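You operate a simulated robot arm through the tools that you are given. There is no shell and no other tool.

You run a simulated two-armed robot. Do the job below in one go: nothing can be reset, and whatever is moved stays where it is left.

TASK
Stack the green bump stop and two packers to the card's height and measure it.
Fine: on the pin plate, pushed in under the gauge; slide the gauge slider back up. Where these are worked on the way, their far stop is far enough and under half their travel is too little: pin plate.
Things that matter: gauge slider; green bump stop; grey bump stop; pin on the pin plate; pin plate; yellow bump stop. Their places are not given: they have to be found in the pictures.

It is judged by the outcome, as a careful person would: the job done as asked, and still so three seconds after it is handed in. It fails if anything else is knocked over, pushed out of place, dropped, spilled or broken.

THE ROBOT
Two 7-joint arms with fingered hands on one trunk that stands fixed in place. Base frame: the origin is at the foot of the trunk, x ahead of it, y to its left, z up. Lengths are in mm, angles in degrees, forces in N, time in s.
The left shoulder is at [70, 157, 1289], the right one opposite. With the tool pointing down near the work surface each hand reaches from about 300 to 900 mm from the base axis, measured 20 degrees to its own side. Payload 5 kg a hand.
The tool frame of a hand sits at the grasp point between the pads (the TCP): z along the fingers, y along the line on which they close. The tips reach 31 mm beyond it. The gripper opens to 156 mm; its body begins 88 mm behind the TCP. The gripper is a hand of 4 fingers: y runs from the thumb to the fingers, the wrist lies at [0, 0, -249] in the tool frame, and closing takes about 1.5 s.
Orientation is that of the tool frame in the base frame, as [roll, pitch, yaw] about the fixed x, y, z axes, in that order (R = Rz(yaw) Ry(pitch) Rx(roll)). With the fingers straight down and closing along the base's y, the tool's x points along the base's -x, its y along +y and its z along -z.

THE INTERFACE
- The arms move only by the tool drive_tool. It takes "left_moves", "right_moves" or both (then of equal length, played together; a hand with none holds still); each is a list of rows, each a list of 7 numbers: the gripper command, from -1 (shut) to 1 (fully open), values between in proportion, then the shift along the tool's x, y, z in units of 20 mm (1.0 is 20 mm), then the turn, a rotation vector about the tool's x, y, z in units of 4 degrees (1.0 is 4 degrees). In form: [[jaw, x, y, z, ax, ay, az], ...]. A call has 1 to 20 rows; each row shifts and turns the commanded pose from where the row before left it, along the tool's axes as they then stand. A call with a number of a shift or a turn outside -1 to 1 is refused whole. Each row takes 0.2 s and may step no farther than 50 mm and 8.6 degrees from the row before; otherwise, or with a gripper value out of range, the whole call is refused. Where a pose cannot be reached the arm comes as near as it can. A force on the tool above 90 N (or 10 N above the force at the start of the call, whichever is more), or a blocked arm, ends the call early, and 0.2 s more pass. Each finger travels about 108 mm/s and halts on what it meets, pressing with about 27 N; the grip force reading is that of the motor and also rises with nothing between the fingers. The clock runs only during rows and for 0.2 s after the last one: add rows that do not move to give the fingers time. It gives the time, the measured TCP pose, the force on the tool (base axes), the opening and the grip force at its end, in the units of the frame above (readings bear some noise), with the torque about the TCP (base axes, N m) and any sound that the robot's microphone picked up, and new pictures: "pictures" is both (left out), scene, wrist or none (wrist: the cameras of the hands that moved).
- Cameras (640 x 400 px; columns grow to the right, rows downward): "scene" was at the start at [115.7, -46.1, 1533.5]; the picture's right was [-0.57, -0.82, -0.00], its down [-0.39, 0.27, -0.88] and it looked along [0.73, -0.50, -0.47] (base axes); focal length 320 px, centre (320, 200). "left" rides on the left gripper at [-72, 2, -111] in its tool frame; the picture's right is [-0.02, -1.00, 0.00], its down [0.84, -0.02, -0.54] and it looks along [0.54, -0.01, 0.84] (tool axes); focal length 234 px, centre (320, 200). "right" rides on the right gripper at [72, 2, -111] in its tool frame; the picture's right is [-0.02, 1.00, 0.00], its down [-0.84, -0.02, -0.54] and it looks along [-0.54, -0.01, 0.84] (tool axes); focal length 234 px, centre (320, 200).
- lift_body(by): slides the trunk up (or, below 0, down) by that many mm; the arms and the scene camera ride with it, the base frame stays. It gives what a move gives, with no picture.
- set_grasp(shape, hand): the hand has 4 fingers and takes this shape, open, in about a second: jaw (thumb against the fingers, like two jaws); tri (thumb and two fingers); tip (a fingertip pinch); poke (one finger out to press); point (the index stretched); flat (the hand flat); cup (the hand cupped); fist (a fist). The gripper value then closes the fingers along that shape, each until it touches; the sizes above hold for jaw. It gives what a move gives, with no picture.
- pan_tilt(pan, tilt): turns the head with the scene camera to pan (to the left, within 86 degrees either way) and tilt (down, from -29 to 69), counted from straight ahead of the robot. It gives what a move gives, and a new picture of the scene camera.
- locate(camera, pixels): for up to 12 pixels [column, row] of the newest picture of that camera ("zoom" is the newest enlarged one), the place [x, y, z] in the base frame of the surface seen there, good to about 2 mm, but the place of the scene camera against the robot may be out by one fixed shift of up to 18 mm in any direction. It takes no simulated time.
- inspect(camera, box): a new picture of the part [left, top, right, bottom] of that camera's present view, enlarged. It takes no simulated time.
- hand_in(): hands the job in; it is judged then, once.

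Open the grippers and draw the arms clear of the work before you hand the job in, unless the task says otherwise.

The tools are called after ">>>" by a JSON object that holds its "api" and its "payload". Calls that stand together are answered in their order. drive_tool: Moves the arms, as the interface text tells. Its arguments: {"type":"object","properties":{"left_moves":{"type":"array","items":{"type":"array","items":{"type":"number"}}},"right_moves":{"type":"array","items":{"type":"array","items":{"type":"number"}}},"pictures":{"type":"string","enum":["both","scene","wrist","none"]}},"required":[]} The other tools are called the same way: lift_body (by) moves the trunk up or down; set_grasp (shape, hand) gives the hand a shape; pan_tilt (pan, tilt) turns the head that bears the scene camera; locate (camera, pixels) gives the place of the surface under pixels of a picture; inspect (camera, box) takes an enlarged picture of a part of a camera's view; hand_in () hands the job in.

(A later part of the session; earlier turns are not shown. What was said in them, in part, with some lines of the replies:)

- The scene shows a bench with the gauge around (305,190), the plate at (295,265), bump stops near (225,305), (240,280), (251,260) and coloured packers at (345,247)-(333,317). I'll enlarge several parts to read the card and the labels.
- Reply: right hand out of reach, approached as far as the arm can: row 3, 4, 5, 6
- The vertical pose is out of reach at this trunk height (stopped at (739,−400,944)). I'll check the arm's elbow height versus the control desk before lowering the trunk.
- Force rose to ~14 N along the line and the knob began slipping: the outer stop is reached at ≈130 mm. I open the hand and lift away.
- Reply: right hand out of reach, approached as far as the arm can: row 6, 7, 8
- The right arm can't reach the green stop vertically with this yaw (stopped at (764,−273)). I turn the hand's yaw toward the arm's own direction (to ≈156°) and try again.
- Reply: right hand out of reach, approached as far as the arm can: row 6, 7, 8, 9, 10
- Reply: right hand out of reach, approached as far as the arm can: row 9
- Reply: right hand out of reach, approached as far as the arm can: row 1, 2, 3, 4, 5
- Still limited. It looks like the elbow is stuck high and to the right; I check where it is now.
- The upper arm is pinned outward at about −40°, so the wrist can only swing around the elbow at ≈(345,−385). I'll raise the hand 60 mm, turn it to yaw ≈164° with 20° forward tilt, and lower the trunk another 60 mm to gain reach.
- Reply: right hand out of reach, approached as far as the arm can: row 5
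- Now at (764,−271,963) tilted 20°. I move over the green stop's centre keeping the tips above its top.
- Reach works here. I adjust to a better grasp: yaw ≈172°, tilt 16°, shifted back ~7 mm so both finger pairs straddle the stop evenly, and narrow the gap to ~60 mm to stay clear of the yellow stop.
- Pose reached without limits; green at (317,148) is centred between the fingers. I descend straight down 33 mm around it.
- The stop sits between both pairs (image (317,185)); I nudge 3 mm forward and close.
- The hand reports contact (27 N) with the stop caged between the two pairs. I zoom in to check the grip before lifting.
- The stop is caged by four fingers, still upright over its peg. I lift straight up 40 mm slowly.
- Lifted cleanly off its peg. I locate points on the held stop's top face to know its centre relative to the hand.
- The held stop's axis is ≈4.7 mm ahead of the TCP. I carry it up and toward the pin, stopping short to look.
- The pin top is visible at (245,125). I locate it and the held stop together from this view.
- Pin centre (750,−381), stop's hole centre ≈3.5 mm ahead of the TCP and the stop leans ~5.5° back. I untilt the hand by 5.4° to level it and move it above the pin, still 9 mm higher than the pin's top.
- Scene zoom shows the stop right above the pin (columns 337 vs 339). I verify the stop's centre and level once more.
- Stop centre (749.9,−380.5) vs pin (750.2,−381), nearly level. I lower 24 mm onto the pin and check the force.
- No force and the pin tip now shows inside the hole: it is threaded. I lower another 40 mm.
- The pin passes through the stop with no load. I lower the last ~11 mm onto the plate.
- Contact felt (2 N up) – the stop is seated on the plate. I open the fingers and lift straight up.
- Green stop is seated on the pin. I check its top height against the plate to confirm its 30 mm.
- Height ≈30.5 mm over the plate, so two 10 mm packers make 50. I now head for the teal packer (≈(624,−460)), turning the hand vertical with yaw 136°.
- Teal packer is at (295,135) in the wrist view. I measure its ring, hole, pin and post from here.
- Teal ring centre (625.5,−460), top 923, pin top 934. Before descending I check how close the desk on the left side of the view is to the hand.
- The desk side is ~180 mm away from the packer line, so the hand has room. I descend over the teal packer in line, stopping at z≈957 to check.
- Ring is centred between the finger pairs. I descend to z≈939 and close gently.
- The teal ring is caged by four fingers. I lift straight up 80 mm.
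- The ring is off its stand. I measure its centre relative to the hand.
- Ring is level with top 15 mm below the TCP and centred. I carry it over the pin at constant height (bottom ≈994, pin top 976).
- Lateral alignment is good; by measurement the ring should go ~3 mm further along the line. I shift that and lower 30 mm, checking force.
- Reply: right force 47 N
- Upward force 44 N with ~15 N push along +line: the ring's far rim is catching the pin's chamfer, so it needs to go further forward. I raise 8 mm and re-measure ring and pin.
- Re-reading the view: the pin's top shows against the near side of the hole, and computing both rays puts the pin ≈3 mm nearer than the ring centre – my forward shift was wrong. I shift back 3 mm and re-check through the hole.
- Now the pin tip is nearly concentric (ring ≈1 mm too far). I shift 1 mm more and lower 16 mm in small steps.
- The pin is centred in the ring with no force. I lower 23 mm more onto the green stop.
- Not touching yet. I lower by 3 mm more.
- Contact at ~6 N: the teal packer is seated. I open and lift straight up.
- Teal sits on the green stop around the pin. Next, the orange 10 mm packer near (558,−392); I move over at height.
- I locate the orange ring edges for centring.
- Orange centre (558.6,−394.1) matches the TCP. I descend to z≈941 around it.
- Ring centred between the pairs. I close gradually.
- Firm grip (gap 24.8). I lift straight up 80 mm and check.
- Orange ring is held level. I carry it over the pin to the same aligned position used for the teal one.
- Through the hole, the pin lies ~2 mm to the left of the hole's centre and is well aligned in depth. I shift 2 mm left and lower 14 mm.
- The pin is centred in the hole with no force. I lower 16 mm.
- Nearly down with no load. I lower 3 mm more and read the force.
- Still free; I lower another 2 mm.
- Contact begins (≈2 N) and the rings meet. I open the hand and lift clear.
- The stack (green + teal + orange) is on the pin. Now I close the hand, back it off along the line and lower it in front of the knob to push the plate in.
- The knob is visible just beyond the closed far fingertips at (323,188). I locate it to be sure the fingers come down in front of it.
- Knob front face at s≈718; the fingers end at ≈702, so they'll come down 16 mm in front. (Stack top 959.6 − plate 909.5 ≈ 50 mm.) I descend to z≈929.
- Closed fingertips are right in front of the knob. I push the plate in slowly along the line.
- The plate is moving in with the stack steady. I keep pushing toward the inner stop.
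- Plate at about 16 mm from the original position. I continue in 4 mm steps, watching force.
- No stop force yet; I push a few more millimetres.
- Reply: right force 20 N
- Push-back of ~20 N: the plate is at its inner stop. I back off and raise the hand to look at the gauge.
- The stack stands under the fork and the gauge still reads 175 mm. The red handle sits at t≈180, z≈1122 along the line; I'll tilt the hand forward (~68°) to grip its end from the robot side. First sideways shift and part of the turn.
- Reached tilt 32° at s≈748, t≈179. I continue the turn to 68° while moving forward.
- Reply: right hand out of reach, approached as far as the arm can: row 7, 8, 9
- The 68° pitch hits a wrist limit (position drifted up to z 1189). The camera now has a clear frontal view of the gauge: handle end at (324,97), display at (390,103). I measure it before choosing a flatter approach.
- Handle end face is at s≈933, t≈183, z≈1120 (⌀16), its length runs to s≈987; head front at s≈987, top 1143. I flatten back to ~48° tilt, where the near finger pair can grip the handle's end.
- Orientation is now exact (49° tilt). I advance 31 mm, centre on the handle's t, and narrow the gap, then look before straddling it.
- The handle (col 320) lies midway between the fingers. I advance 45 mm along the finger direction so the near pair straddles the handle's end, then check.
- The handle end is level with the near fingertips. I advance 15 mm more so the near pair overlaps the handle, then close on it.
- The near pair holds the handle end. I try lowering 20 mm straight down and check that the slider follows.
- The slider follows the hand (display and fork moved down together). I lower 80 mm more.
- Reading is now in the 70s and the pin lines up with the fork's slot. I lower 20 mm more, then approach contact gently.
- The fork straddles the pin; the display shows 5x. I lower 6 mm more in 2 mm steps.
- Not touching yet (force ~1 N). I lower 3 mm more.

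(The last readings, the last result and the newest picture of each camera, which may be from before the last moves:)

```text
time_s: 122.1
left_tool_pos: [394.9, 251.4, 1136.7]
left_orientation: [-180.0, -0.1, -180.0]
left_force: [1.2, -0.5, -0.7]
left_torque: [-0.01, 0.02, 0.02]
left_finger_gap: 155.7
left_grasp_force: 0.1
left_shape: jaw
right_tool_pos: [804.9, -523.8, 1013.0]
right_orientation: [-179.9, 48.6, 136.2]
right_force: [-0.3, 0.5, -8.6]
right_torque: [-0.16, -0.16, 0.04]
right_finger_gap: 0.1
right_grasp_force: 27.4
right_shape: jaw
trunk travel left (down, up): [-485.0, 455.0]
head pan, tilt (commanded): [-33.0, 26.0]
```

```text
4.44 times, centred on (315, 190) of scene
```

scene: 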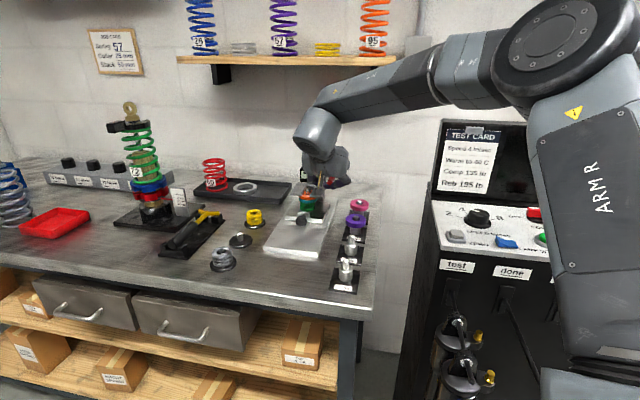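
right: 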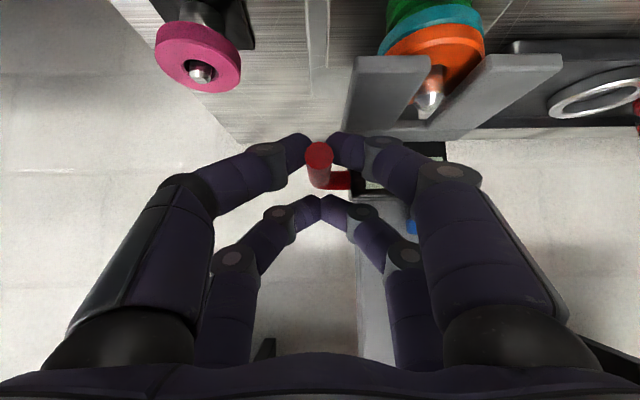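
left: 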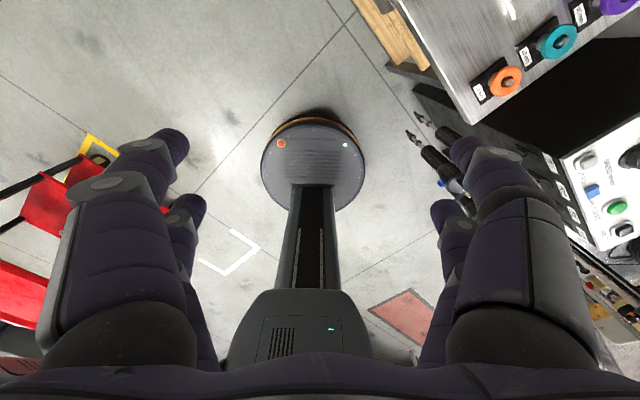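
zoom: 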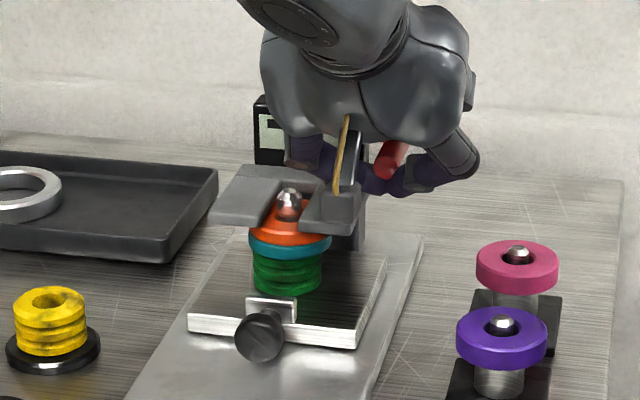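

The finger gap dropped to 0.1 and the TCP slipped lower: the fingers may have slid off below the handle as the fork met the stack. I look with the wrist camera.

>>> {"api": "drive_tool", "payload": {"right_moves": [[-1, 0, 0, 0, 0, 0, 0]]}}

>>> {"api": "inspect", "payload": {"camera": "right", "box": [250, 60, 450, 240]}}

>>> {"api": "inspect", "payload": {"camera": "scene", "box": [290, 155, 350, 215]}}

```text
time_s: 122.5
left_tool_pos: [394.6, 252.6, 1136.8]
left_orientation: [-179.9, 0.0, 180.0]
left_force: [-0.1, -0.5, 0.1]
left_torque: [0.01, 0.0, 0.04]
left_finger_gap: 156.0
left_grasp_force: 0.0
left_shape: jaw
right_tool_pos: [803.5, -524.7, 1015.4]
right_orientation: [-180.0, 48.9, 136.1]
right_force: [-2.9, 2.1, -7.3]
right_torque: [-0.11, -0.13, 0.01]
right_finger_gap: 0.3
right_grasp_force: 26.9
right_shape: jaw
trunk travel left (down, up): [-485.0, 455.0]
head pan, tilt (commanded): [-33.0, 26.0]
```

scene: 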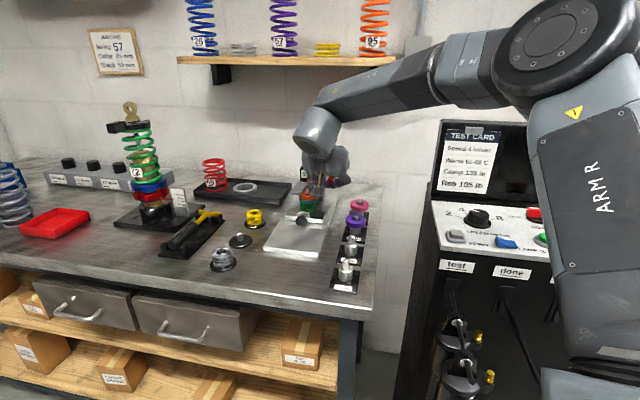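
right: 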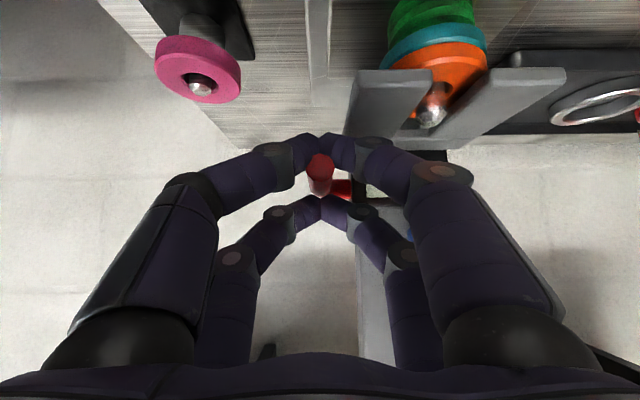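

```text
2.22 times, centred on (350, 150) of right
```

zoom: 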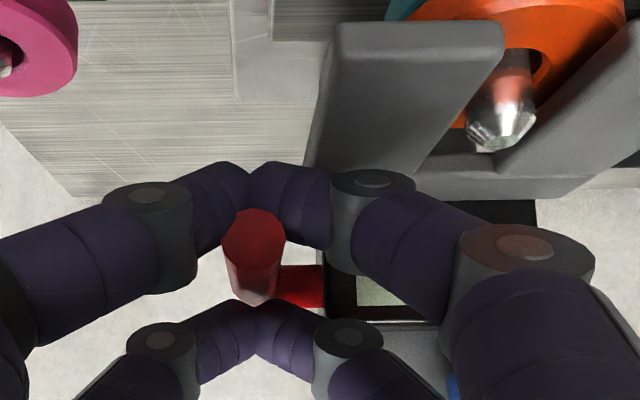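

```text
6.67 times, centred on (320, 185) of scene
```

zoom: 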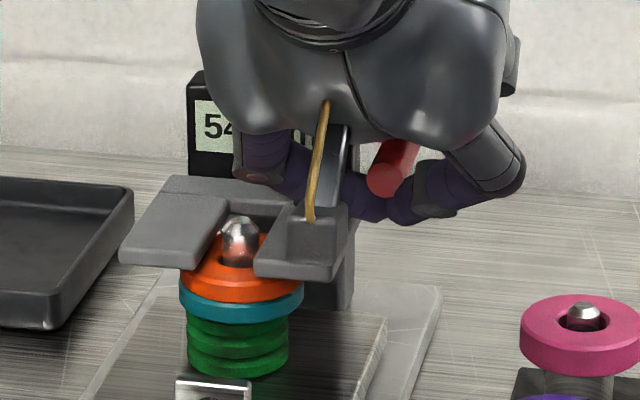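

The handle is now trapped between the near pair (below) and far pair (above), and the display reads 54. Lowering will now push the handle positively from above; I go down 2 mm at a time.

>>> {"api": "drive_tool", "payload": {"right_moves": [[-1, 0.0755, 0, 0.0656, 0, 0, 0], [-1, 0, 0, 0, 0, 0, 0]], "pictures": "scene"}}

>>> {"api": "inspect", "payload": {"camera": "scene", "box": [290, 155, 350, 215]}}

```text
time_s: 123.1
left_tool_pos: [393.5, 253.0, 1138.1]
left_orientation: [179.9, -0.1, 180.0]
left_force: [0.5, -0.5, 0.6]
left_torque: [0.02, 0.0, -0.02]
left_finger_gap: 156.0
left_grasp_force: 0.0
left_shape: jaw
right_tool_pos: [804.5, -523.8, 1015.3]
right_orientation: [180.0, 49.1, 136.0]
right_force: [-4.2, 0.3, -3.9]
right_torque: [-0.22, -0.15, 0.0]
right_finger_gap: 0.0
right_grasp_force: 27.5
right_shape: jaw
trunk travel left (down, up): [-485.0, 455.0]
head pan, tilt (commanded): [-33.0, 26.0]
```

scene: 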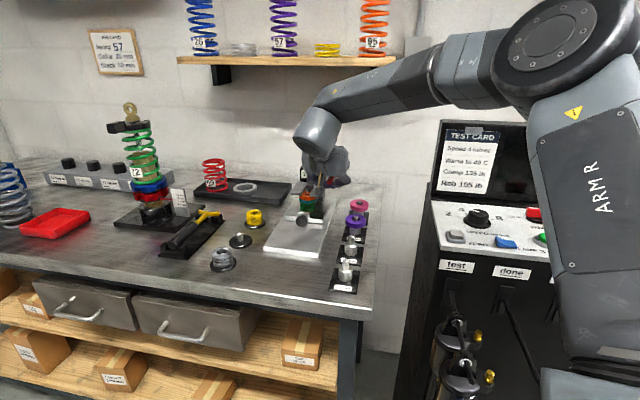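

```text
6.67 times, centred on (320, 185) of scene
```

zoom: 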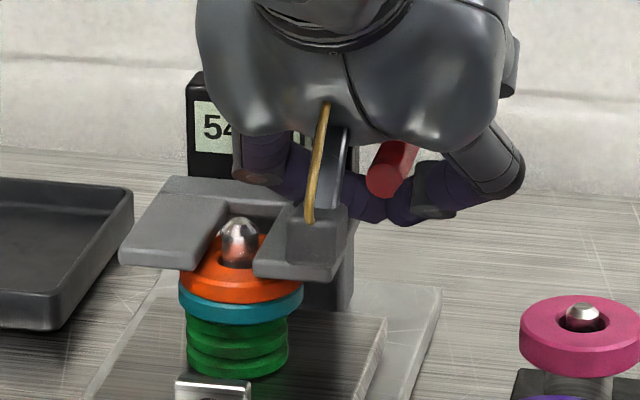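

Still 54; I lower 3 mm more.

>>> {"api": "drive_tool", "payload": {"right_moves": [[-1, 0.0755, 0, 0.0656, 0, 0, 0], [-1, 0.038, 0, 0.033, 0, 0, 0], [-1, 0, 0, 0, 0, 0, 0]], "pictures": "scene"}}

>>> {"api": "inspect", "payload": {"camera": "scene", "box": [290, 155, 350, 215]}}

```text
time_s: 123.9
left_tool_pos: [393.7, 252.9, 1137.7]
left_orientation: [179.9, 0.0, 179.9]
left_force: [-0.9, 0.0, -0.2]
left_torque: [-0.03, -0.01, -0.02]
left_finger_gap: 156.0
left_grasp_force: 0.0
left_shape: jaw
right_tool_pos: [803.8, -523.8, 1011.7]
right_orientation: [-179.9, 49.1, 136.0]
right_force: [-0.1, -3.0, 1.8]
right_torque: [-0.37, -0.38, 0.01]
right_finger_gap: 0.1
right_grasp_force: 27.0
right_shape: jaw
trunk travel left (down, up): [-485.0, 455.0]
head pan, tilt (commanded): [-33.0, 26.0]
```

scene: 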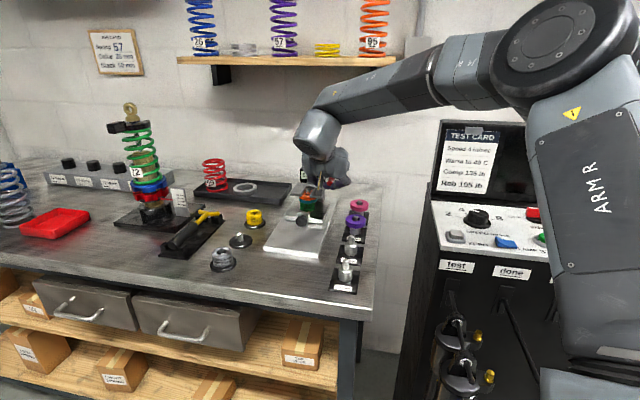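

```text
6.67 times, centred on (320, 185) of scene
```

zoom: 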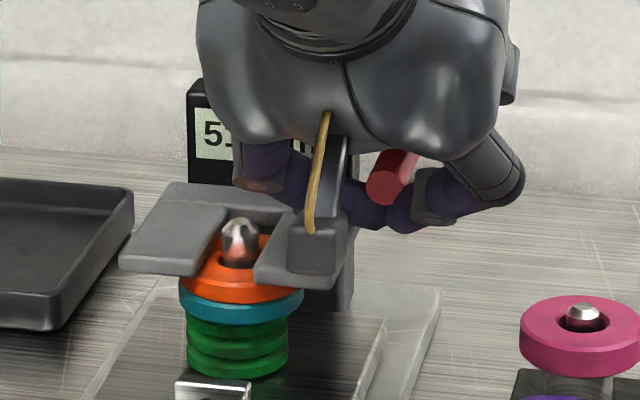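

It now reads 51. I lower a further 1.5 mm to touch the stack.

>>> {"api": "drive_tool", "payload": {"right_moves": [[-1, 0.03, 0, 0.026, 0, 0, 0], [-1, 0.03, 0, 0.026, 0, 0, 0], [-1, 0, 0, 0, 0, 0, 0]], "pictures": "scene"}}

>>> {"api": "inspect", "payload": {"camera": "scene", "box": [290, 155, 350, 215]}}

```text
time_s: 124.7
left_tool_pos: [393.0, 253.3, 1136.6]
left_orientation: [179.9, 0.0, -180.0]
left_force: [-0.3, -0.9, 0.1]
left_torque: [0.0, 0.04, 0.0]
left_finger_gap: 155.8
left_grasp_force: 0.2
left_shape: jaw
right_tool_pos: [803.9, -523.9, 1012.6]
right_orientation: [179.9, 49.2, 136.0]
right_force: [1.2, -4.2, 4.8]
right_torque: [-0.51, -0.43, 0.01]
right_finger_gap: 0.0
right_grasp_force: 27.1
right_shape: jaw
trunk travel left (down, up): [-485.0, 455.0]
head pan, tilt (commanded): [-33.0, 26.0]
```

scene: 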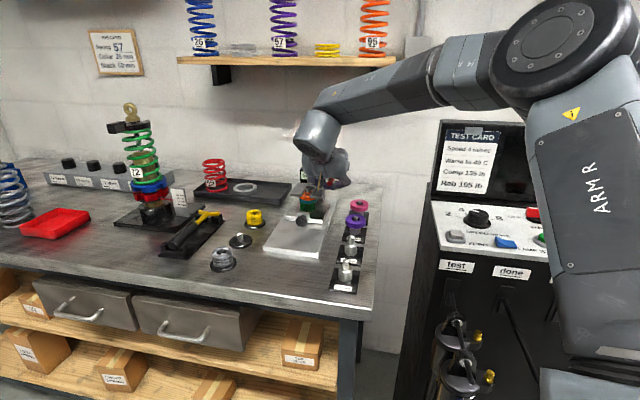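

```text
6.67 times, centred on (320, 185) of scene
```

zoom: 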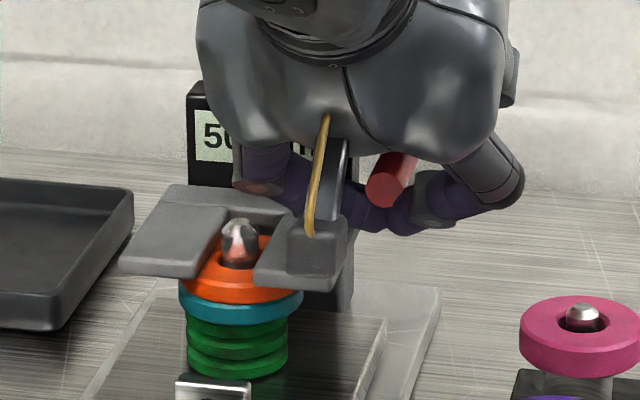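

The display reads 50 mm. I press 1.5 mm more to confirm that it rests on the stack (reading should hold).

>>> {"api": "drive_tool", "payload": {"right_moves": [[-1, 0.03, 0, 0.026, 0, 0, 0], [-1, 0.03, 0, 0.026, 0, 0, 0], [-1, 0, 0, 0, 0, 0, 0], [-1, 0, 0, 0, 0, 0, 0]], "pictures": "both"}}

>>> {"api": "inspect", "payload": {"camera": "scene", "box": [290, 155, 350, 215]}}

>>> {"api": "inspect", "payload": {"camera": "right", "box": [250, 60, 450, 240]}}

```text
time_s: 125.7
left_tool_pos: [393.4, 253.8, 1137.4]
left_orientation: [179.9, 0.0, 180.0]
left_force: [-0.7, -0.9, -0.1]
left_torque: [0.02, -0.04, 0.0]
left_finger_gap: 156.0
left_grasp_force: 0.0
left_shape: jaw
right_tool_pos: [804.0, -522.2, 1010.3]
right_orientation: [179.9, 49.1, 135.9]
right_force: [4.5, -6.7, 13.7]
right_torque: [-0.65, -0.66, 0.0]
right_finger_gap: 0.0
right_grasp_force: 26.9
right_shape: jaw
trunk travel left (down, up): [-485.0, 455.0]
head pan, tilt (commanded): [-33.0, 26.0]
```

scene: 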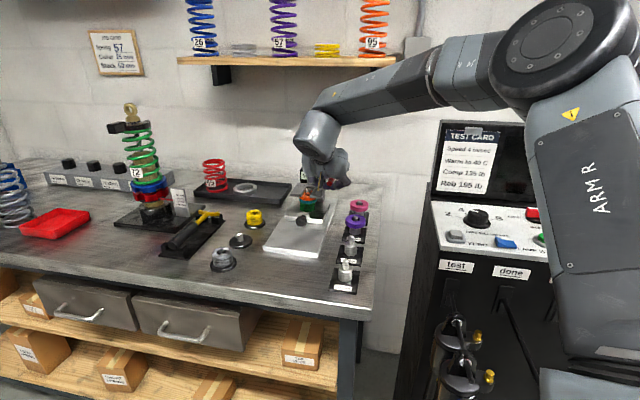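
right: 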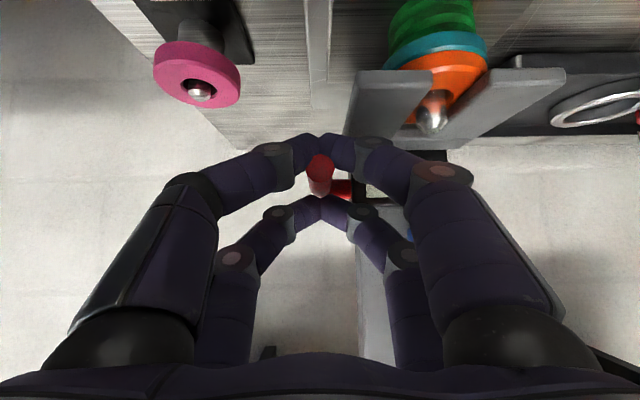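

```text
6.67 times, centred on (320, 185) of scene
```

zoom: 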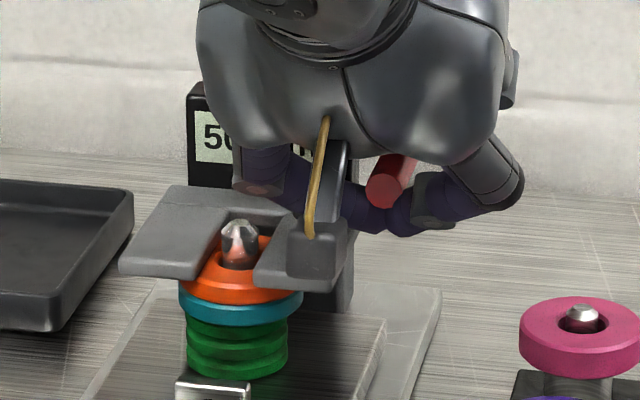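

```text
2.22 times, centred on (350, 150) of right
```

zoom: 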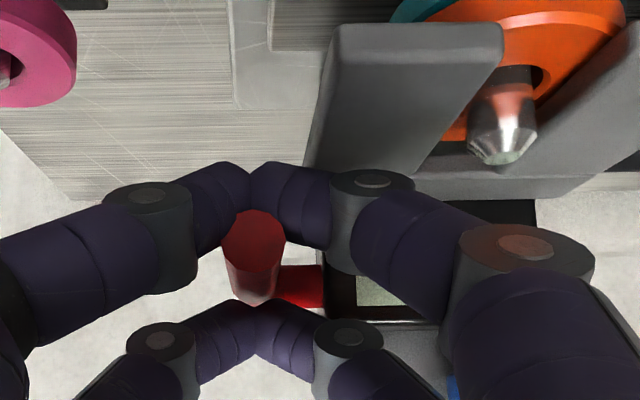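

Force rose to ~14 N and the reading holds at 50 mm: the stack measures 50, as the card asks. Now I raise the handle, pushing it up from below with the near pair, 60 mm first.

>>> {"api": "drive_tool", "payload": {"right_moves": [[-1, -0.19, 0, -0.164, 0, 0, 0], [-1, -0.3775, 0, -0.328, 0, 0, 0], [-1, -0.3775, 0, -0.328, 0, 0, 0], [-1, -0.3775, 0, -0.328, 0, 0, 0], [-1, -0.3775, 0, -0.328, 0, 0, 0], [-1, -0.3775, 0, -0.328, 0, 0, 0], [-1, -0.3775, 0, -0.328, 0, 0, 0], [-1, 0, 0, 0, 0, 0, 0]]}}

>>> {"api": "inspect", "payload": {"camera": "scene", "box": [270, 110, 370, 210]}}

>>> {"api": "inspect", "payload": {"camera": "right", "box": [250, 60, 450, 240]}}

```text
time_s: 127.5
left_tool_pos: [393.2, 252.3, 1137.2]
left_orientation: [-179.9, 0.0, 180.0]
left_force: [0.2, -0.3, 0.8]
left_torque: [0.01, 0.01, 0.04]
left_finger_gap: 155.6
left_grasp_force: 0.1
left_shape: jaw
right_tool_pos: [803.4, -524.3, 1074.2]
right_orientation: [179.9, 48.9, 136.0]
right_force: [-3.3, -1.3, -3.4]
right_torque: [-0.37, -0.27, -0.08]
right_finger_gap: 0.2
right_grasp_force: 27.6
right_shape: jaw
trunk travel left (down, up): [-485.0, 455.0]
head pan, tilt (commanded): [-33.0, 26.0]
```

scene: 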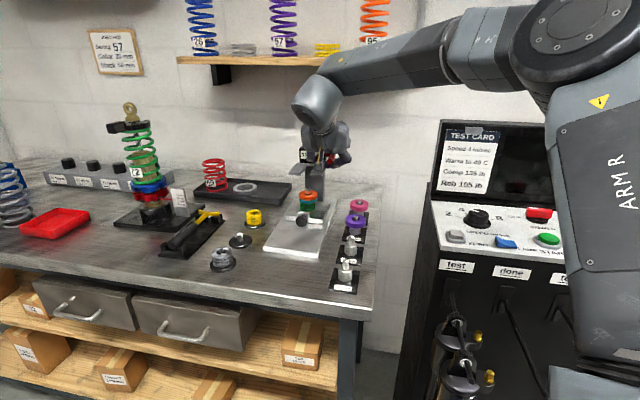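
right: 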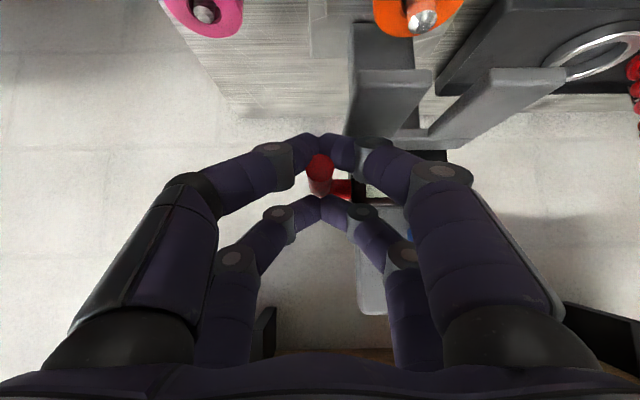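

```text
4.00 times, centred on (320, 160) of scene
```

zoom: 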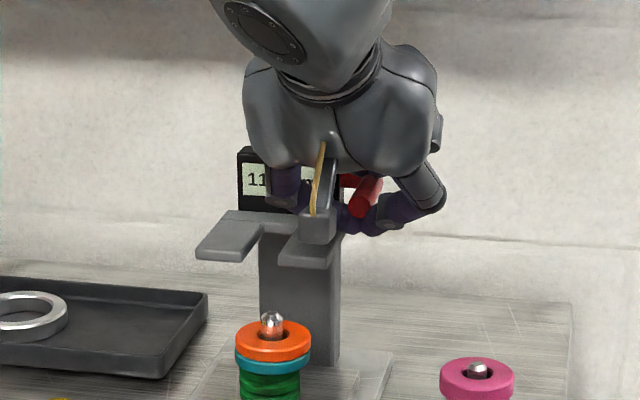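

```text
2.22 times, centred on (350, 150) of right
```

zoom: 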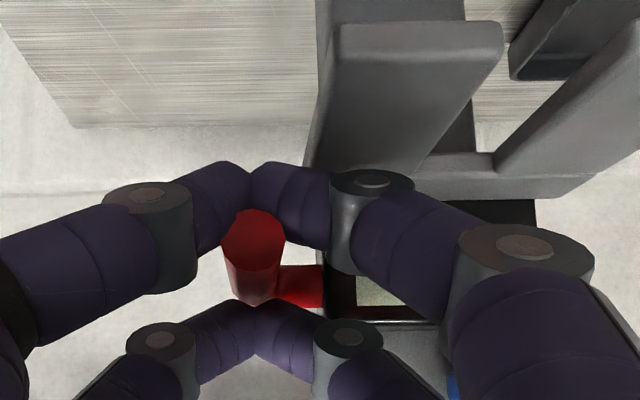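

The slider goes up with the hand (reading 11x). I continue 55 mm.

>>> {"api": "drive_tool", "payload": {"right_moves": [[-1, -0.3775, 0, -0.328, 0, 0, 0], [-1, -0.3775, 0, -0.328, 0, 0, 0], [-1, -0.3775, 0, -0.328, 0, 0, 0], [-1, -0.3775, 0, -0.328, 0, 0, 0], [-1, -0.3775, 0, -0.328, 0, 0, 0], [-1, -0.19, 0, -0.164, 0, 0, 0], [-1, 0, 0, 0, 0, 0, 0]], "pictures": "scene"}}

>>> {"api": "inspect", "payload": {"camera": "scene", "box": [270, 90, 370, 180]}}

```text
time_s: 129.1
left_tool_pos: [394.6, 252.6, 1137.3]
left_orientation: [-180.0, -0.1, -180.0]
left_force: [0.1, 0.0, -0.5]
left_torque: [0.01, 0.02, -0.02]
left_finger_gap: 155.8
left_grasp_force: 0.1
left_shape: jaw
right_tool_pos: [804.9, -523.5, 1128.2]
right_orientation: [180.0, 49.0, 136.0]
right_force: [-3.8, -1.9, -7.3]
right_torque: [-0.31, -0.22, -0.05]
right_finger_gap: 0.0
right_grasp_force: 27.1
right_shape: jaw
trunk travel left (down, up): [-485.0, 455.0]
head pan, tilt (commanded): [-33.0, 26.0]
```

scene: 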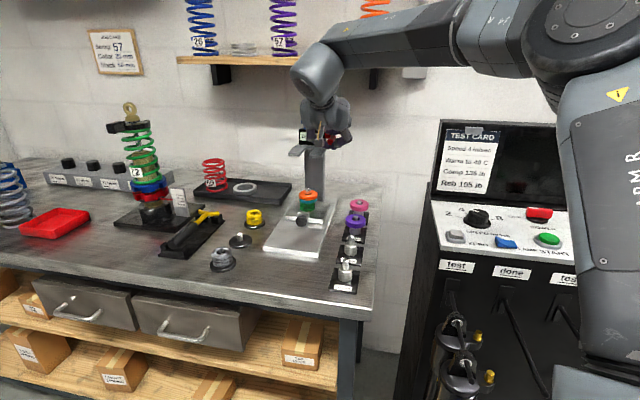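

```text
4.44 times, centred on (320, 135) of scene
```

zoom: 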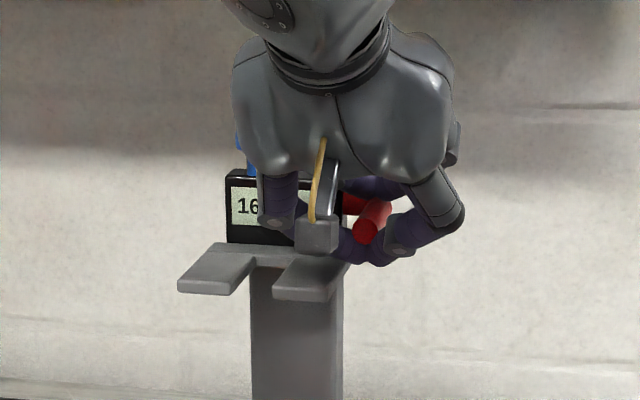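

Reading 16x. I raise the last millimetres in small steps to get back to the top.

>>> {"api": "drive_tool", "payload": {"right_moves": [[-1, -0.113, 0, -0.098, 0, 0, 0], [-1, -0.113, 0, -0.098, 0, 0, 0], [-1, -0.076, 0, -0.066, 0, 0, 0], [-1, 0, 0, 0, 0, 0, 0]], "pictures": "scene"}}

>>> {"api": "inspect", "payload": {"camera": "scene", "box": [280, 90, 350, 160]}}

```text
time_s: 130.1
left_tool_pos: [393.9, 252.8, 1137.0]
left_orientation: [180.0, 0.0, 179.9]
left_force: [-0.4, -0.4, -0.1]
left_torque: [0.0, -0.03, -0.02]
left_finger_gap: 156.1
left_grasp_force: 0.0
left_shape: jaw
right_tool_pos: [802.6, -523.7, 1137.0]
right_orientation: [180.0, 49.0, 136.1]
right_force: [-3.7, -1.4, -7.1]
right_torque: [-0.3, -0.23, -0.02]
right_finger_gap: 0.0
right_grasp_force: 26.9
right_shape: jaw
trunk travel left (down, up): [-485.0, 455.0]
head pan, tilt (commanded): [-33.0, 26.0]
```

scene: 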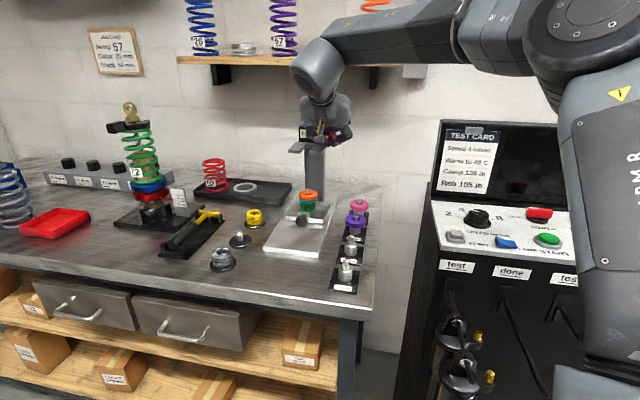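

```text
5.71 times, centred on (315, 125) of scene
```

zoom: 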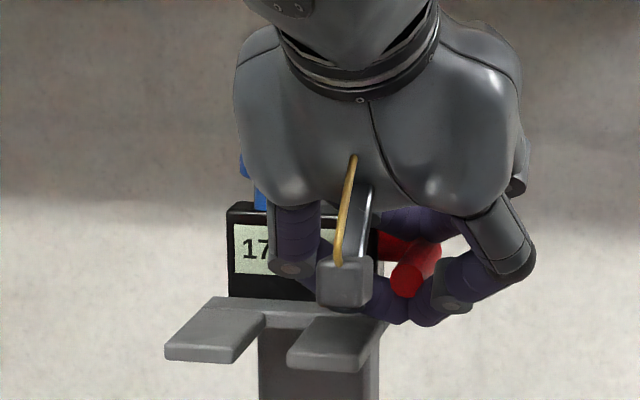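

The display shows 17x with the last digit hidden. I raise 2 mm steps until the force rises at the top stop.

>>> {"api": "drive_tool", "payload": {"right_moves": [[-1, -0.0755, 0, -0.0656, 0, 0, 0], [-1, 0, 0, 0, 0, 0, 0]], "pictures": "none"}}

>>> {"api": "inspect", "payload": {"camera": "scene", "box": [280, 90, 350, 160]}}

```text
time_s: 130.7
left_tool_pos: [395.1, 251.8, 1138.1]
left_orientation: [-179.9, 0.0, -180.0]
left_force: [-0.1, 0.3, 0.1]
left_torque: [0.02, 0.0, 0.01]
left_finger_gap: 155.8
left_grasp_force: 0.0
left_shape: jaw
right_tool_pos: [804.0, -524.3, 1137.4]
right_orientation: [-180.0, 49.0, 136.1]
right_force: [-5.6, 0.6, -11.8]
right_torque: [-0.23, -0.18, -0.07]
right_finger_gap: 0.2
right_grasp_force: 27.4
right_shape: jaw
trunk travel left (down, up): [-485.0, 455.0]
head pan, tilt (commanded): [-33.0, 26.0]
```

```text
5.71 times, centred on (315, 125) of scene
```

zoom: 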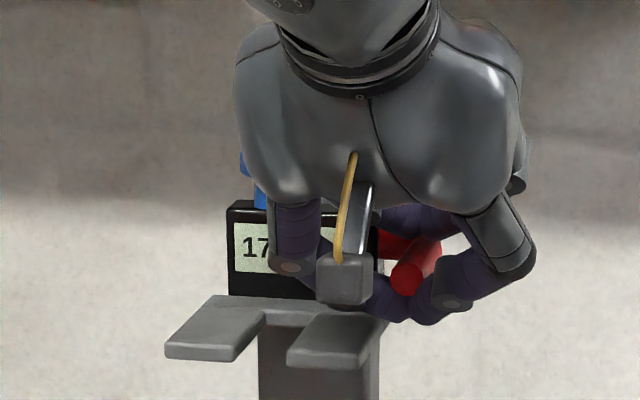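

Force rises to −12 N, suggesting the top stop. One more 1.5 mm step to confirm.

>>> {"api": "drive_tool", "payload": {"right_moves": [[-1, -0.057, 0, -0.049, 0, 0, 0], [-1, 0, 0, 0, 0, 0, 0]], "pictures": "both"}}

>>> {"api": "inspect", "payload": {"camera": "scene", "box": [280, 90, 350, 160]}}

>>> {"api": "inspect", "payload": {"camera": "right", "box": [250, 60, 450, 240]}}

```text
time_s: 131.3
left_tool_pos: [394.5, 251.4, 1136.8]
left_orientation: [179.9, 0.0, -179.9]
left_force: [0.5, 0.5, -0.3]
left_torque: [0.01, 0.03, -0.03]
left_finger_gap: 155.9
left_grasp_force: 0.0
left_shape: jaw
right_tool_pos: [804.5, -524.1, 1136.9]
right_orientation: [-179.8, 48.8, 136.1]
right_force: [-8.1, 2.9, -19.3]
right_torque: [-0.09, 0.01, -0.04]
right_finger_gap: 0.2
right_grasp_force: 26.6
right_shape: jaw
trunk travel left (down, up): [-485.0, 455.0]
head pan, tilt (commanded): [-33.0, 26.0]
```

scene: 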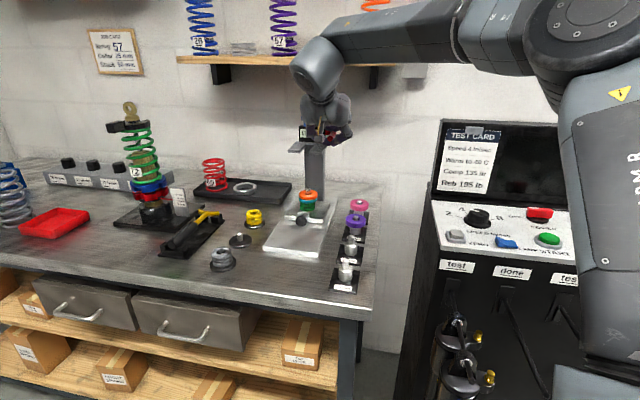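
right: 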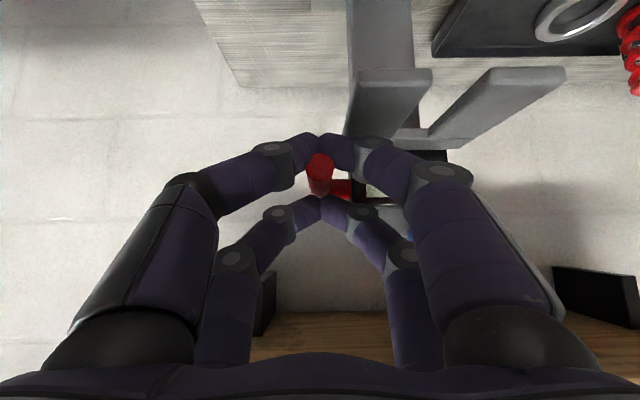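

```text
5.71 times, centred on (315, 125) of scene
```

zoom: 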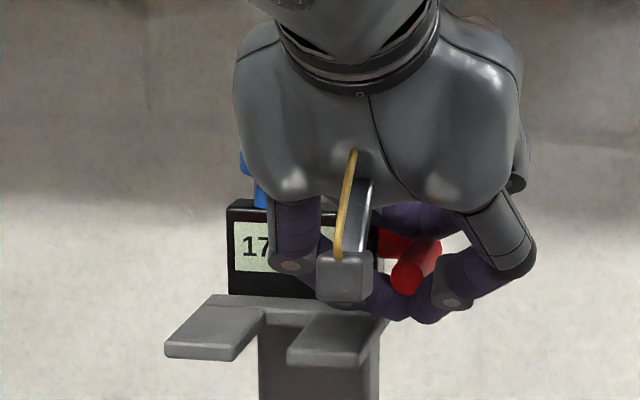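

```text
2.22 times, centred on (350, 150) of right
```

zoom: 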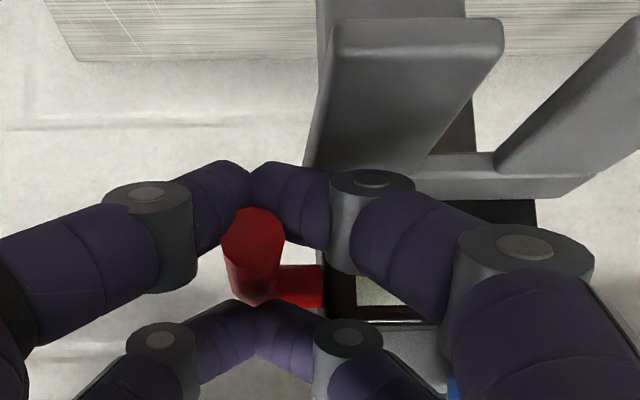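

Force −19 N: the slider is at its top stop. I unload by 2 mm, then open the fingers gently and check that the slider stays.

>>> {"api": "drive_tool", "payload": {"right_moves": [[-1, 0.095, 0, 0.082, 0, 0, 0], [-1, 0, 0, 0, 0, 0, 0], [-0.8, 0, 0, 0, 0, 0, 0], [-0.6, 0, 0, 0, 0, 0, 0], [-0.5, 0, 0, 0, 0, 0, 0], [-0.5, 0, 0, 0, 0, 0, 0]]}}

>>> {"api": "inspect", "payload": {"camera": "scene", "box": [280, 90, 350, 160]}}

>>> {"api": "inspect", "payload": {"camera": "right", "box": [250, 60, 450, 240]}}

```text
time_s: 132.7
left_tool_pos: [394.1, 253.4, 1137.7]
left_orientation: [180.0, 0.0, -180.0]
left_force: [-0.4, 0.1, 0.5]
left_torque: [-0.01, -0.04, -0.02]
left_finger_gap: 155.9
left_grasp_force: 0.2
left_shape: jaw
right_tool_pos: [804.8, -522.8, 1138.3]
right_orientation: [-180.0, 49.0, 136.0]
right_force: [-0.1, 0.1, 0.3]
right_torque: [0.01, 0.03, 0.0]
right_finger_gap: 38.8
right_grasp_force: 0.1
right_shape: jaw
trunk travel left (down, up): [-485.0, 455.0]
head pan, tilt (commanded): [-33.0, 26.0]
```

scene: 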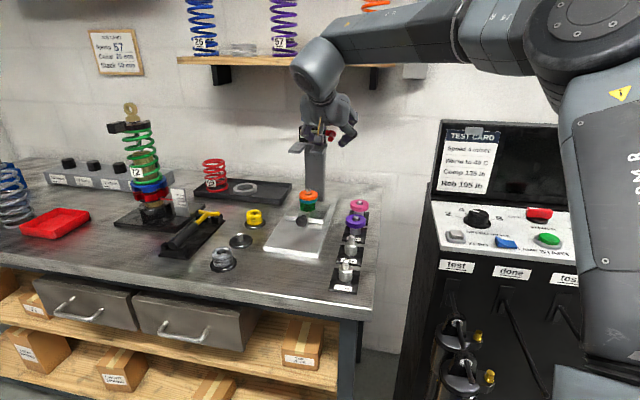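
right: 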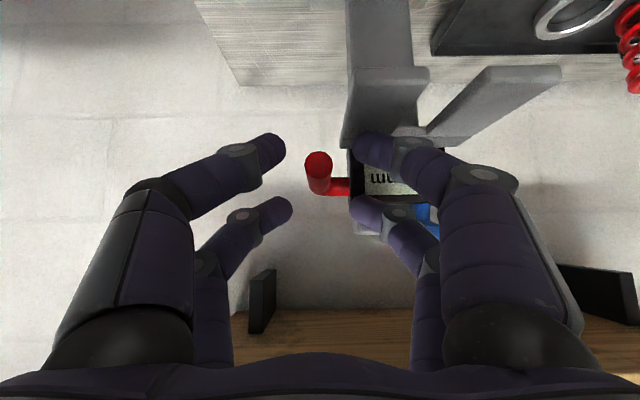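

```text
5.71 times, centred on (315, 125) of scene
```

zoom: 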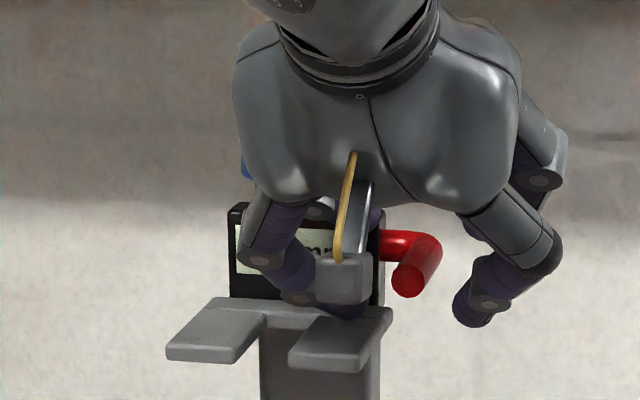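

```text
2.22 times, centred on (350, 150) of right
```

zoom: 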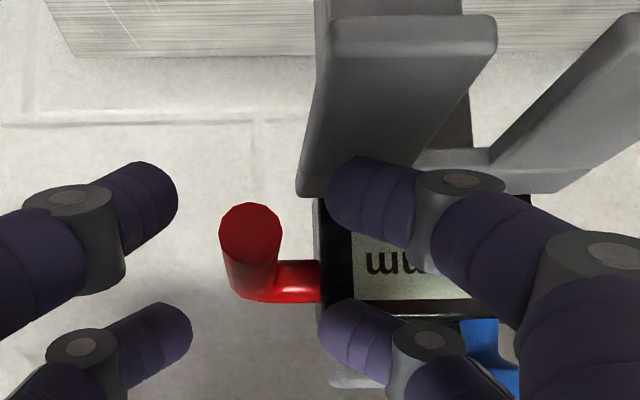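

The slider stays up with no contact. I withdraw along the finger direction.

>>> {"api": "drive_tool", "payload": {"right_moves": [[-0.5, 0, 0, -0.5, 0, 0, 0], [-0.5, 0, 0, -1, 0, 0, 0], [-0.5, 0, 0, -1, 0, 0, 0], [-0.5, 0, 0, -1, 0, 0, 0], [-0.5, 0, 0, -1, 0, 0, 0], [-0.5, 0, 0, -1, 0, 0, 0], [-0.5, 0.7, 0, -0.7, 0, 0, 0], [-0.5, 0.7, 0, -0.7, 0, 0, 0], [-0.5, 0.7, 0, -0.7, 0, 0, 0], [-0.5, 0, 0, 0, 0, 0, 0]]}}

>>> {"api": "inspect", "payload": {"camera": "scene", "box": [260, 100, 360, 230]}}

>>> {"api": "inspect", "payload": {"camera": "right", "box": [250, 0, 500, 180]}}

```text
time_s: 134.9
left_tool_pos: [394.9, 252.4, 1137.3]
left_orientation: [-180.0, 0.0, 179.9]
left_force: [0.2, 0.3, 0.1]
left_torque: [-0.01, 0.01, -0.01]
left_finger_gap: 155.9
left_grasp_force: 0.0
left_shape: jaw
right_tool_pos: [701.3, -424.2, 1205.5]
right_orientation: [180.0, 48.9, 136.0]
right_force: [0.5, -0.4, 0.1]
right_torque: [-0.01, -0.04, 0.03]
right_finger_gap: 38.7
right_grasp_force: 0.0
right_shape: jaw
trunk travel left (down, up): [-485.0, 455.0]
head pan, tilt (commanded): [-33.0, 26.0]
```

scene: 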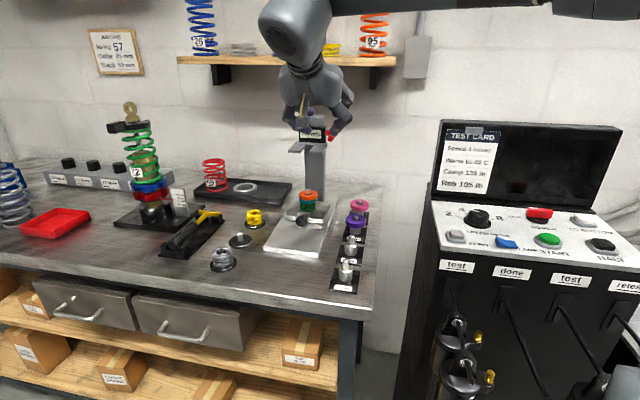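
right: 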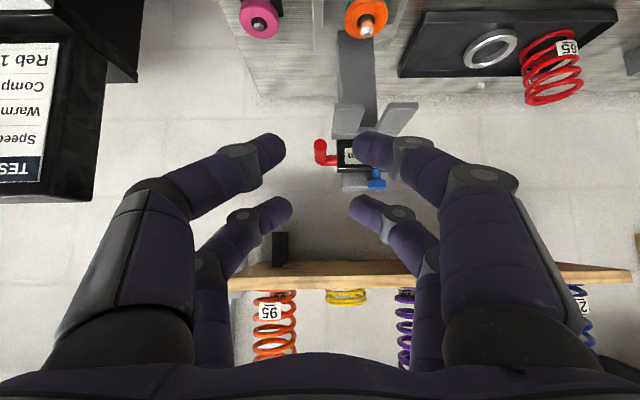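

```text
3.08 times, centred on (310, 165) of scene
```

zoom: 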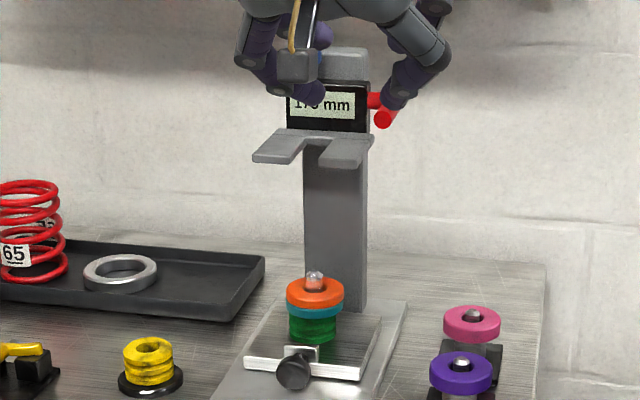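

```text
2.22 times, centred on (375, 90) of right
```

zoom: 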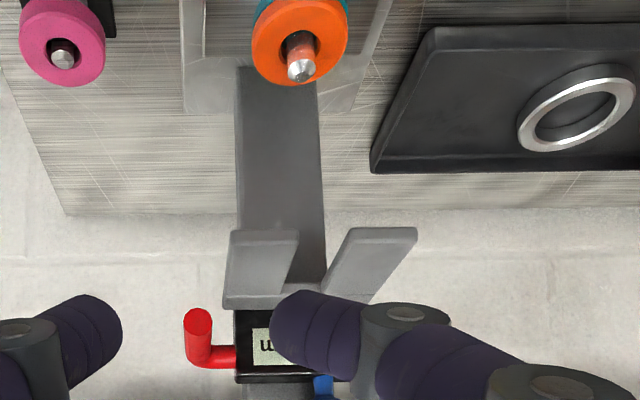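

The slider reads 17x up top and the stack is in place under the gauge. I draw the arm back and aside to see everything clearly.

>>> {"api": "drive_tool", "payload": {"right_moves": [[0, 0.82, 0.3, -0.94, 0, 0, 0], [0.5, 0.82, 1, -0.94, 0, 0, 0], [1, 0.82, 1, -0.94, 0, 0, 0], [1, 0.82, 1, -0.94, 0, 0, 0], [1, 0.82, 1, -0.94, 0, 0, 0], [1, 0.82, 1, -0.94, 0, 0, 0], [1, 0, 1, -0.5, 0, 0, 0], [1, 0, 1, -0.5, 0, 0, 0], [1, 0, 0, 0, 0, 0, 0]]}}

>>> {"api": "inspect", "payload": {"camera": "scene", "box": [280, 110, 350, 170]}}

>>> {"api": "inspect", "payload": {"camera": "scene", "box": [200, 130, 380, 300]}}

```text
time_s: 136.9
left_tool_pos: [393.2, 251.8, 1137.8]
left_orientation: [179.9, 0.0, 180.0]
left_force: [-0.9, 0.2, -0.4]
left_torque: [0.06, -0.01, -0.03]
left_finger_gap: 155.8
left_grasp_force: 0.1
left_shape: jaw
right_tool_pos: [682.9, -205.7, 1219.7]
right_orientation: [180.0, 49.0, 135.9]
right_force: [-0.5, -0.1, -0.1]
right_torque: [0.04, 0.04, 0.02]
right_finger_gap: 156.2
right_grasp_force: 0.0
right_shape: jaw
trunk travel left (down, up): [-485.0, 455.0]
head pan, tilt (commanded): [-33.0, 26.0]
```

scene: 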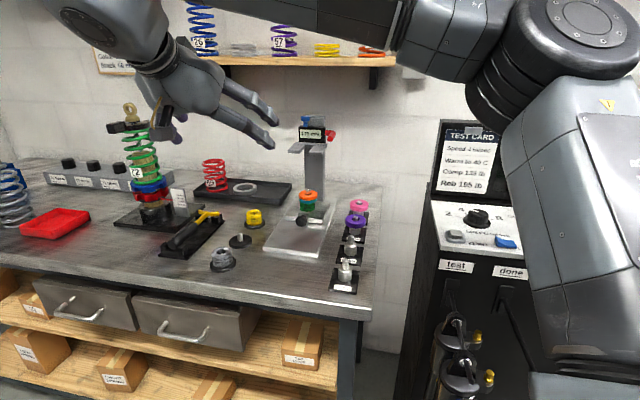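
right: 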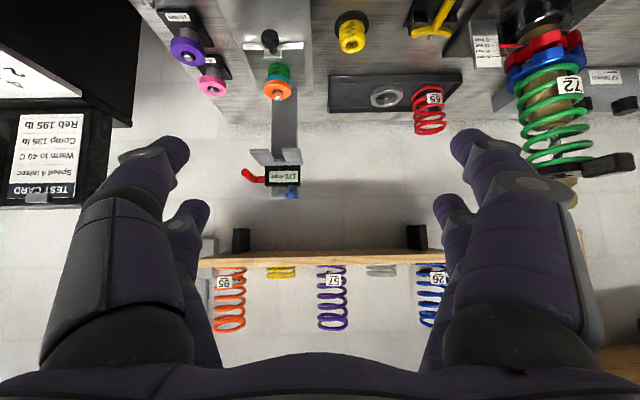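

```text
6.67 times, centred on (315, 140) of scene
```

zoom: 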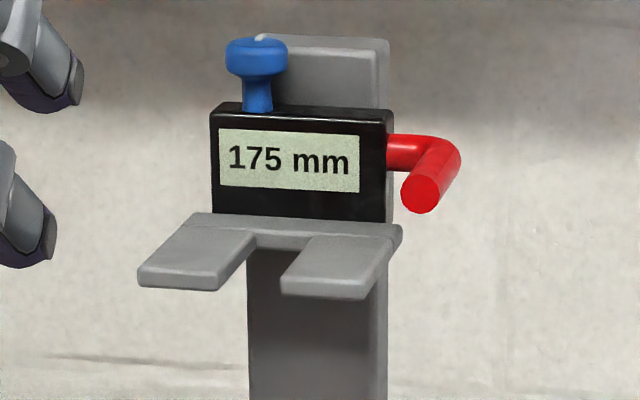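

```text
2.35 times, centred on (290, 215) of scene
```

zoom: 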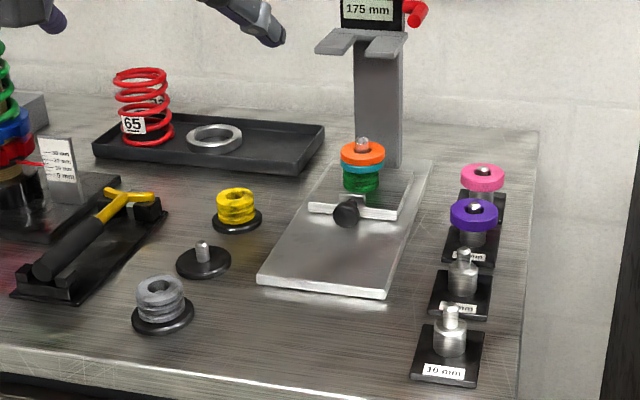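

The gauge is back at 175 mm, the three-part stack is on the pin plate pushed in beneath it, and everything else stands in place. I draw the right arm further back from the bench.

>>> {"api": "drive_tool", "payload": {"right_moves": [[1, 0.564, -0.9, -0.869, 0, 0, 0], [1, 0.564, -0.9, -0.869, 0, 0, 0], [1, 0.564, -0.9, -0.869, 0, 0, 0], [1, 0.564, -0.9, -0.869, 0, 0, 0], [1, 0.564, -0.9, -0.869, 0, 0, 0], [1, 0.564, -0.9, -0.869, 0, 0, 0], [1, 0.564, -0.9, -0.869, 0, 0, 0], [1, 0, 0, 0, 0, 0, 0]]}}

>>> {"api": "inspect", "payload": {"camera": "scene", "box": [240, 110, 380, 280]}}

```text
time_s: 138.7
left_tool_pos: [394.4, 255.0, 1137.2]
left_orientation: [-179.9, -0.2, -180.0]
left_force: [0.3, 0.0, 0.7]
left_torque: [-0.01, 0.05, -0.03]
left_finger_gap: 156.0
left_grasp_force: 0.0
left_shape: jaw
right_tool_pos: [530.0, -239.0, 1277.1]
right_orientation: [-179.7, 49.0, 136.6]
right_force: [0.5, 1.0, -0.5]
right_torque: [-0.02, 0.0, -0.03]
right_finger_gap: 156.0
right_grasp_force: 0.0
right_shape: jaw
right hand out of reach, approached as far as the arm can: row 3, 4, 5, 6, 7
trunk travel left (down, up): [-485.0, 455.0]
head pan, tilt (commanded): [-33.0, 26.0]
```

scene: 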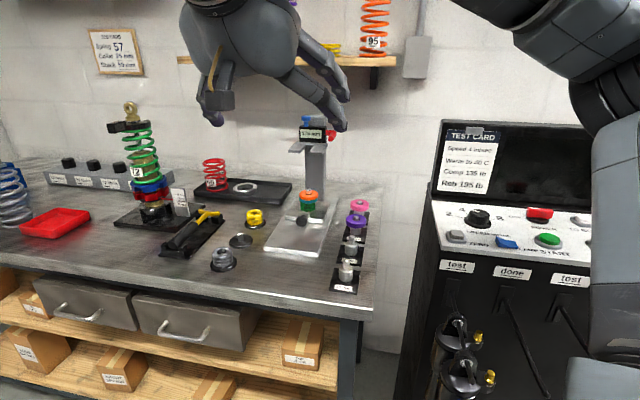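
right: 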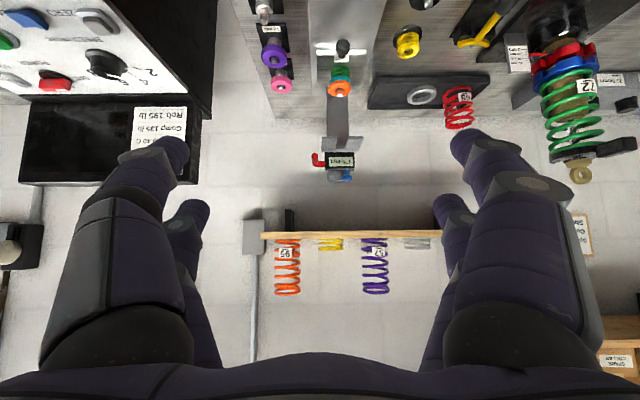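

```text
2.35 times, centred on (310, 195) of scene
```

zoom: 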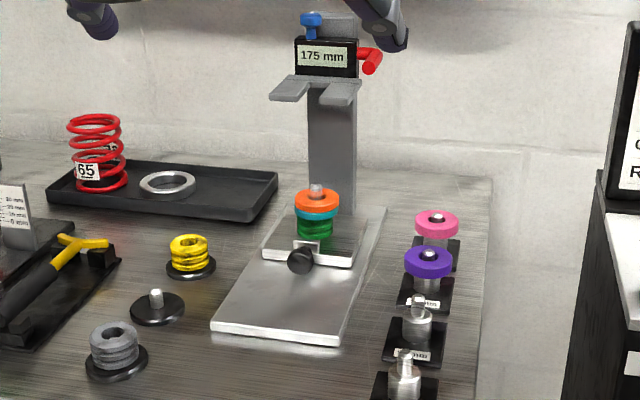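

The arm is clear. A last check of the plate's position: I locate the knob and pin from the wrist camera to compare with the start (pin then at ≈(838,−470)).

>>> {"api": "inspect", "payload": {"camera": "right", "box": [310, 30, 370, 110]}}

>>> {"api": "locate", "payload": {"camera": "right", "pixels": [[343, 45], [340, 89], [332, 85], [348, 85], [340, 74], [330, 60], [358, 60], [340, 158]]}}

```text
5.00 times, centred on (340, 70) of right
```

zoom: 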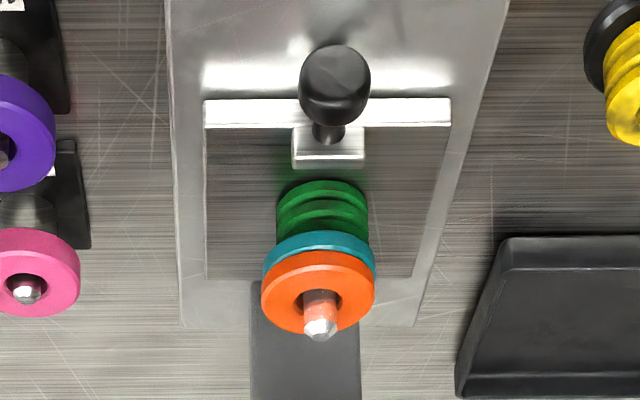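

```text
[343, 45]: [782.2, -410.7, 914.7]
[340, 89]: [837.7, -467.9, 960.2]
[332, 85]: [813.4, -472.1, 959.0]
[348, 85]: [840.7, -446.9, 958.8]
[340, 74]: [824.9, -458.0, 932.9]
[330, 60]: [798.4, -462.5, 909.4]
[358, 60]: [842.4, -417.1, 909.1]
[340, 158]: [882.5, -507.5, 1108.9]
```

The knob is back at (782,−411) as at the start, so the plate is fully in. The stack is 50 mm, the slider is up at 175 mm, and the grippers are open and clear. I hand in the job.

>>> {"api": "hand_in", "payload": {}}

```text
The job is handed in.
```

The job is done and handed in. The green bump stop, the teal 10 mm packer and the orange 10 mm packer are stacked on the pin. The gauge read 50 mm with the fork pressed on the stack, which matches the card.

- **Pin plate:** I pulled it out to its outer stop, loaded it, and pushed it back in under the gauge to its inner stop. The knob ended within about 3 mm of where it started.
- **Gauge slider:** it is back up at its top stop, reading 175 mm as at the start.
- **Slips on the way:** the teal packer caught on the pin's chamfer at about 44 N before I realigned it. The fingers also slid off the slider handle once as the fork neared the stack. In the last pictures nothing else looks moved or knocked over.
- **Arms:** both grippers are open and clear of the bench.
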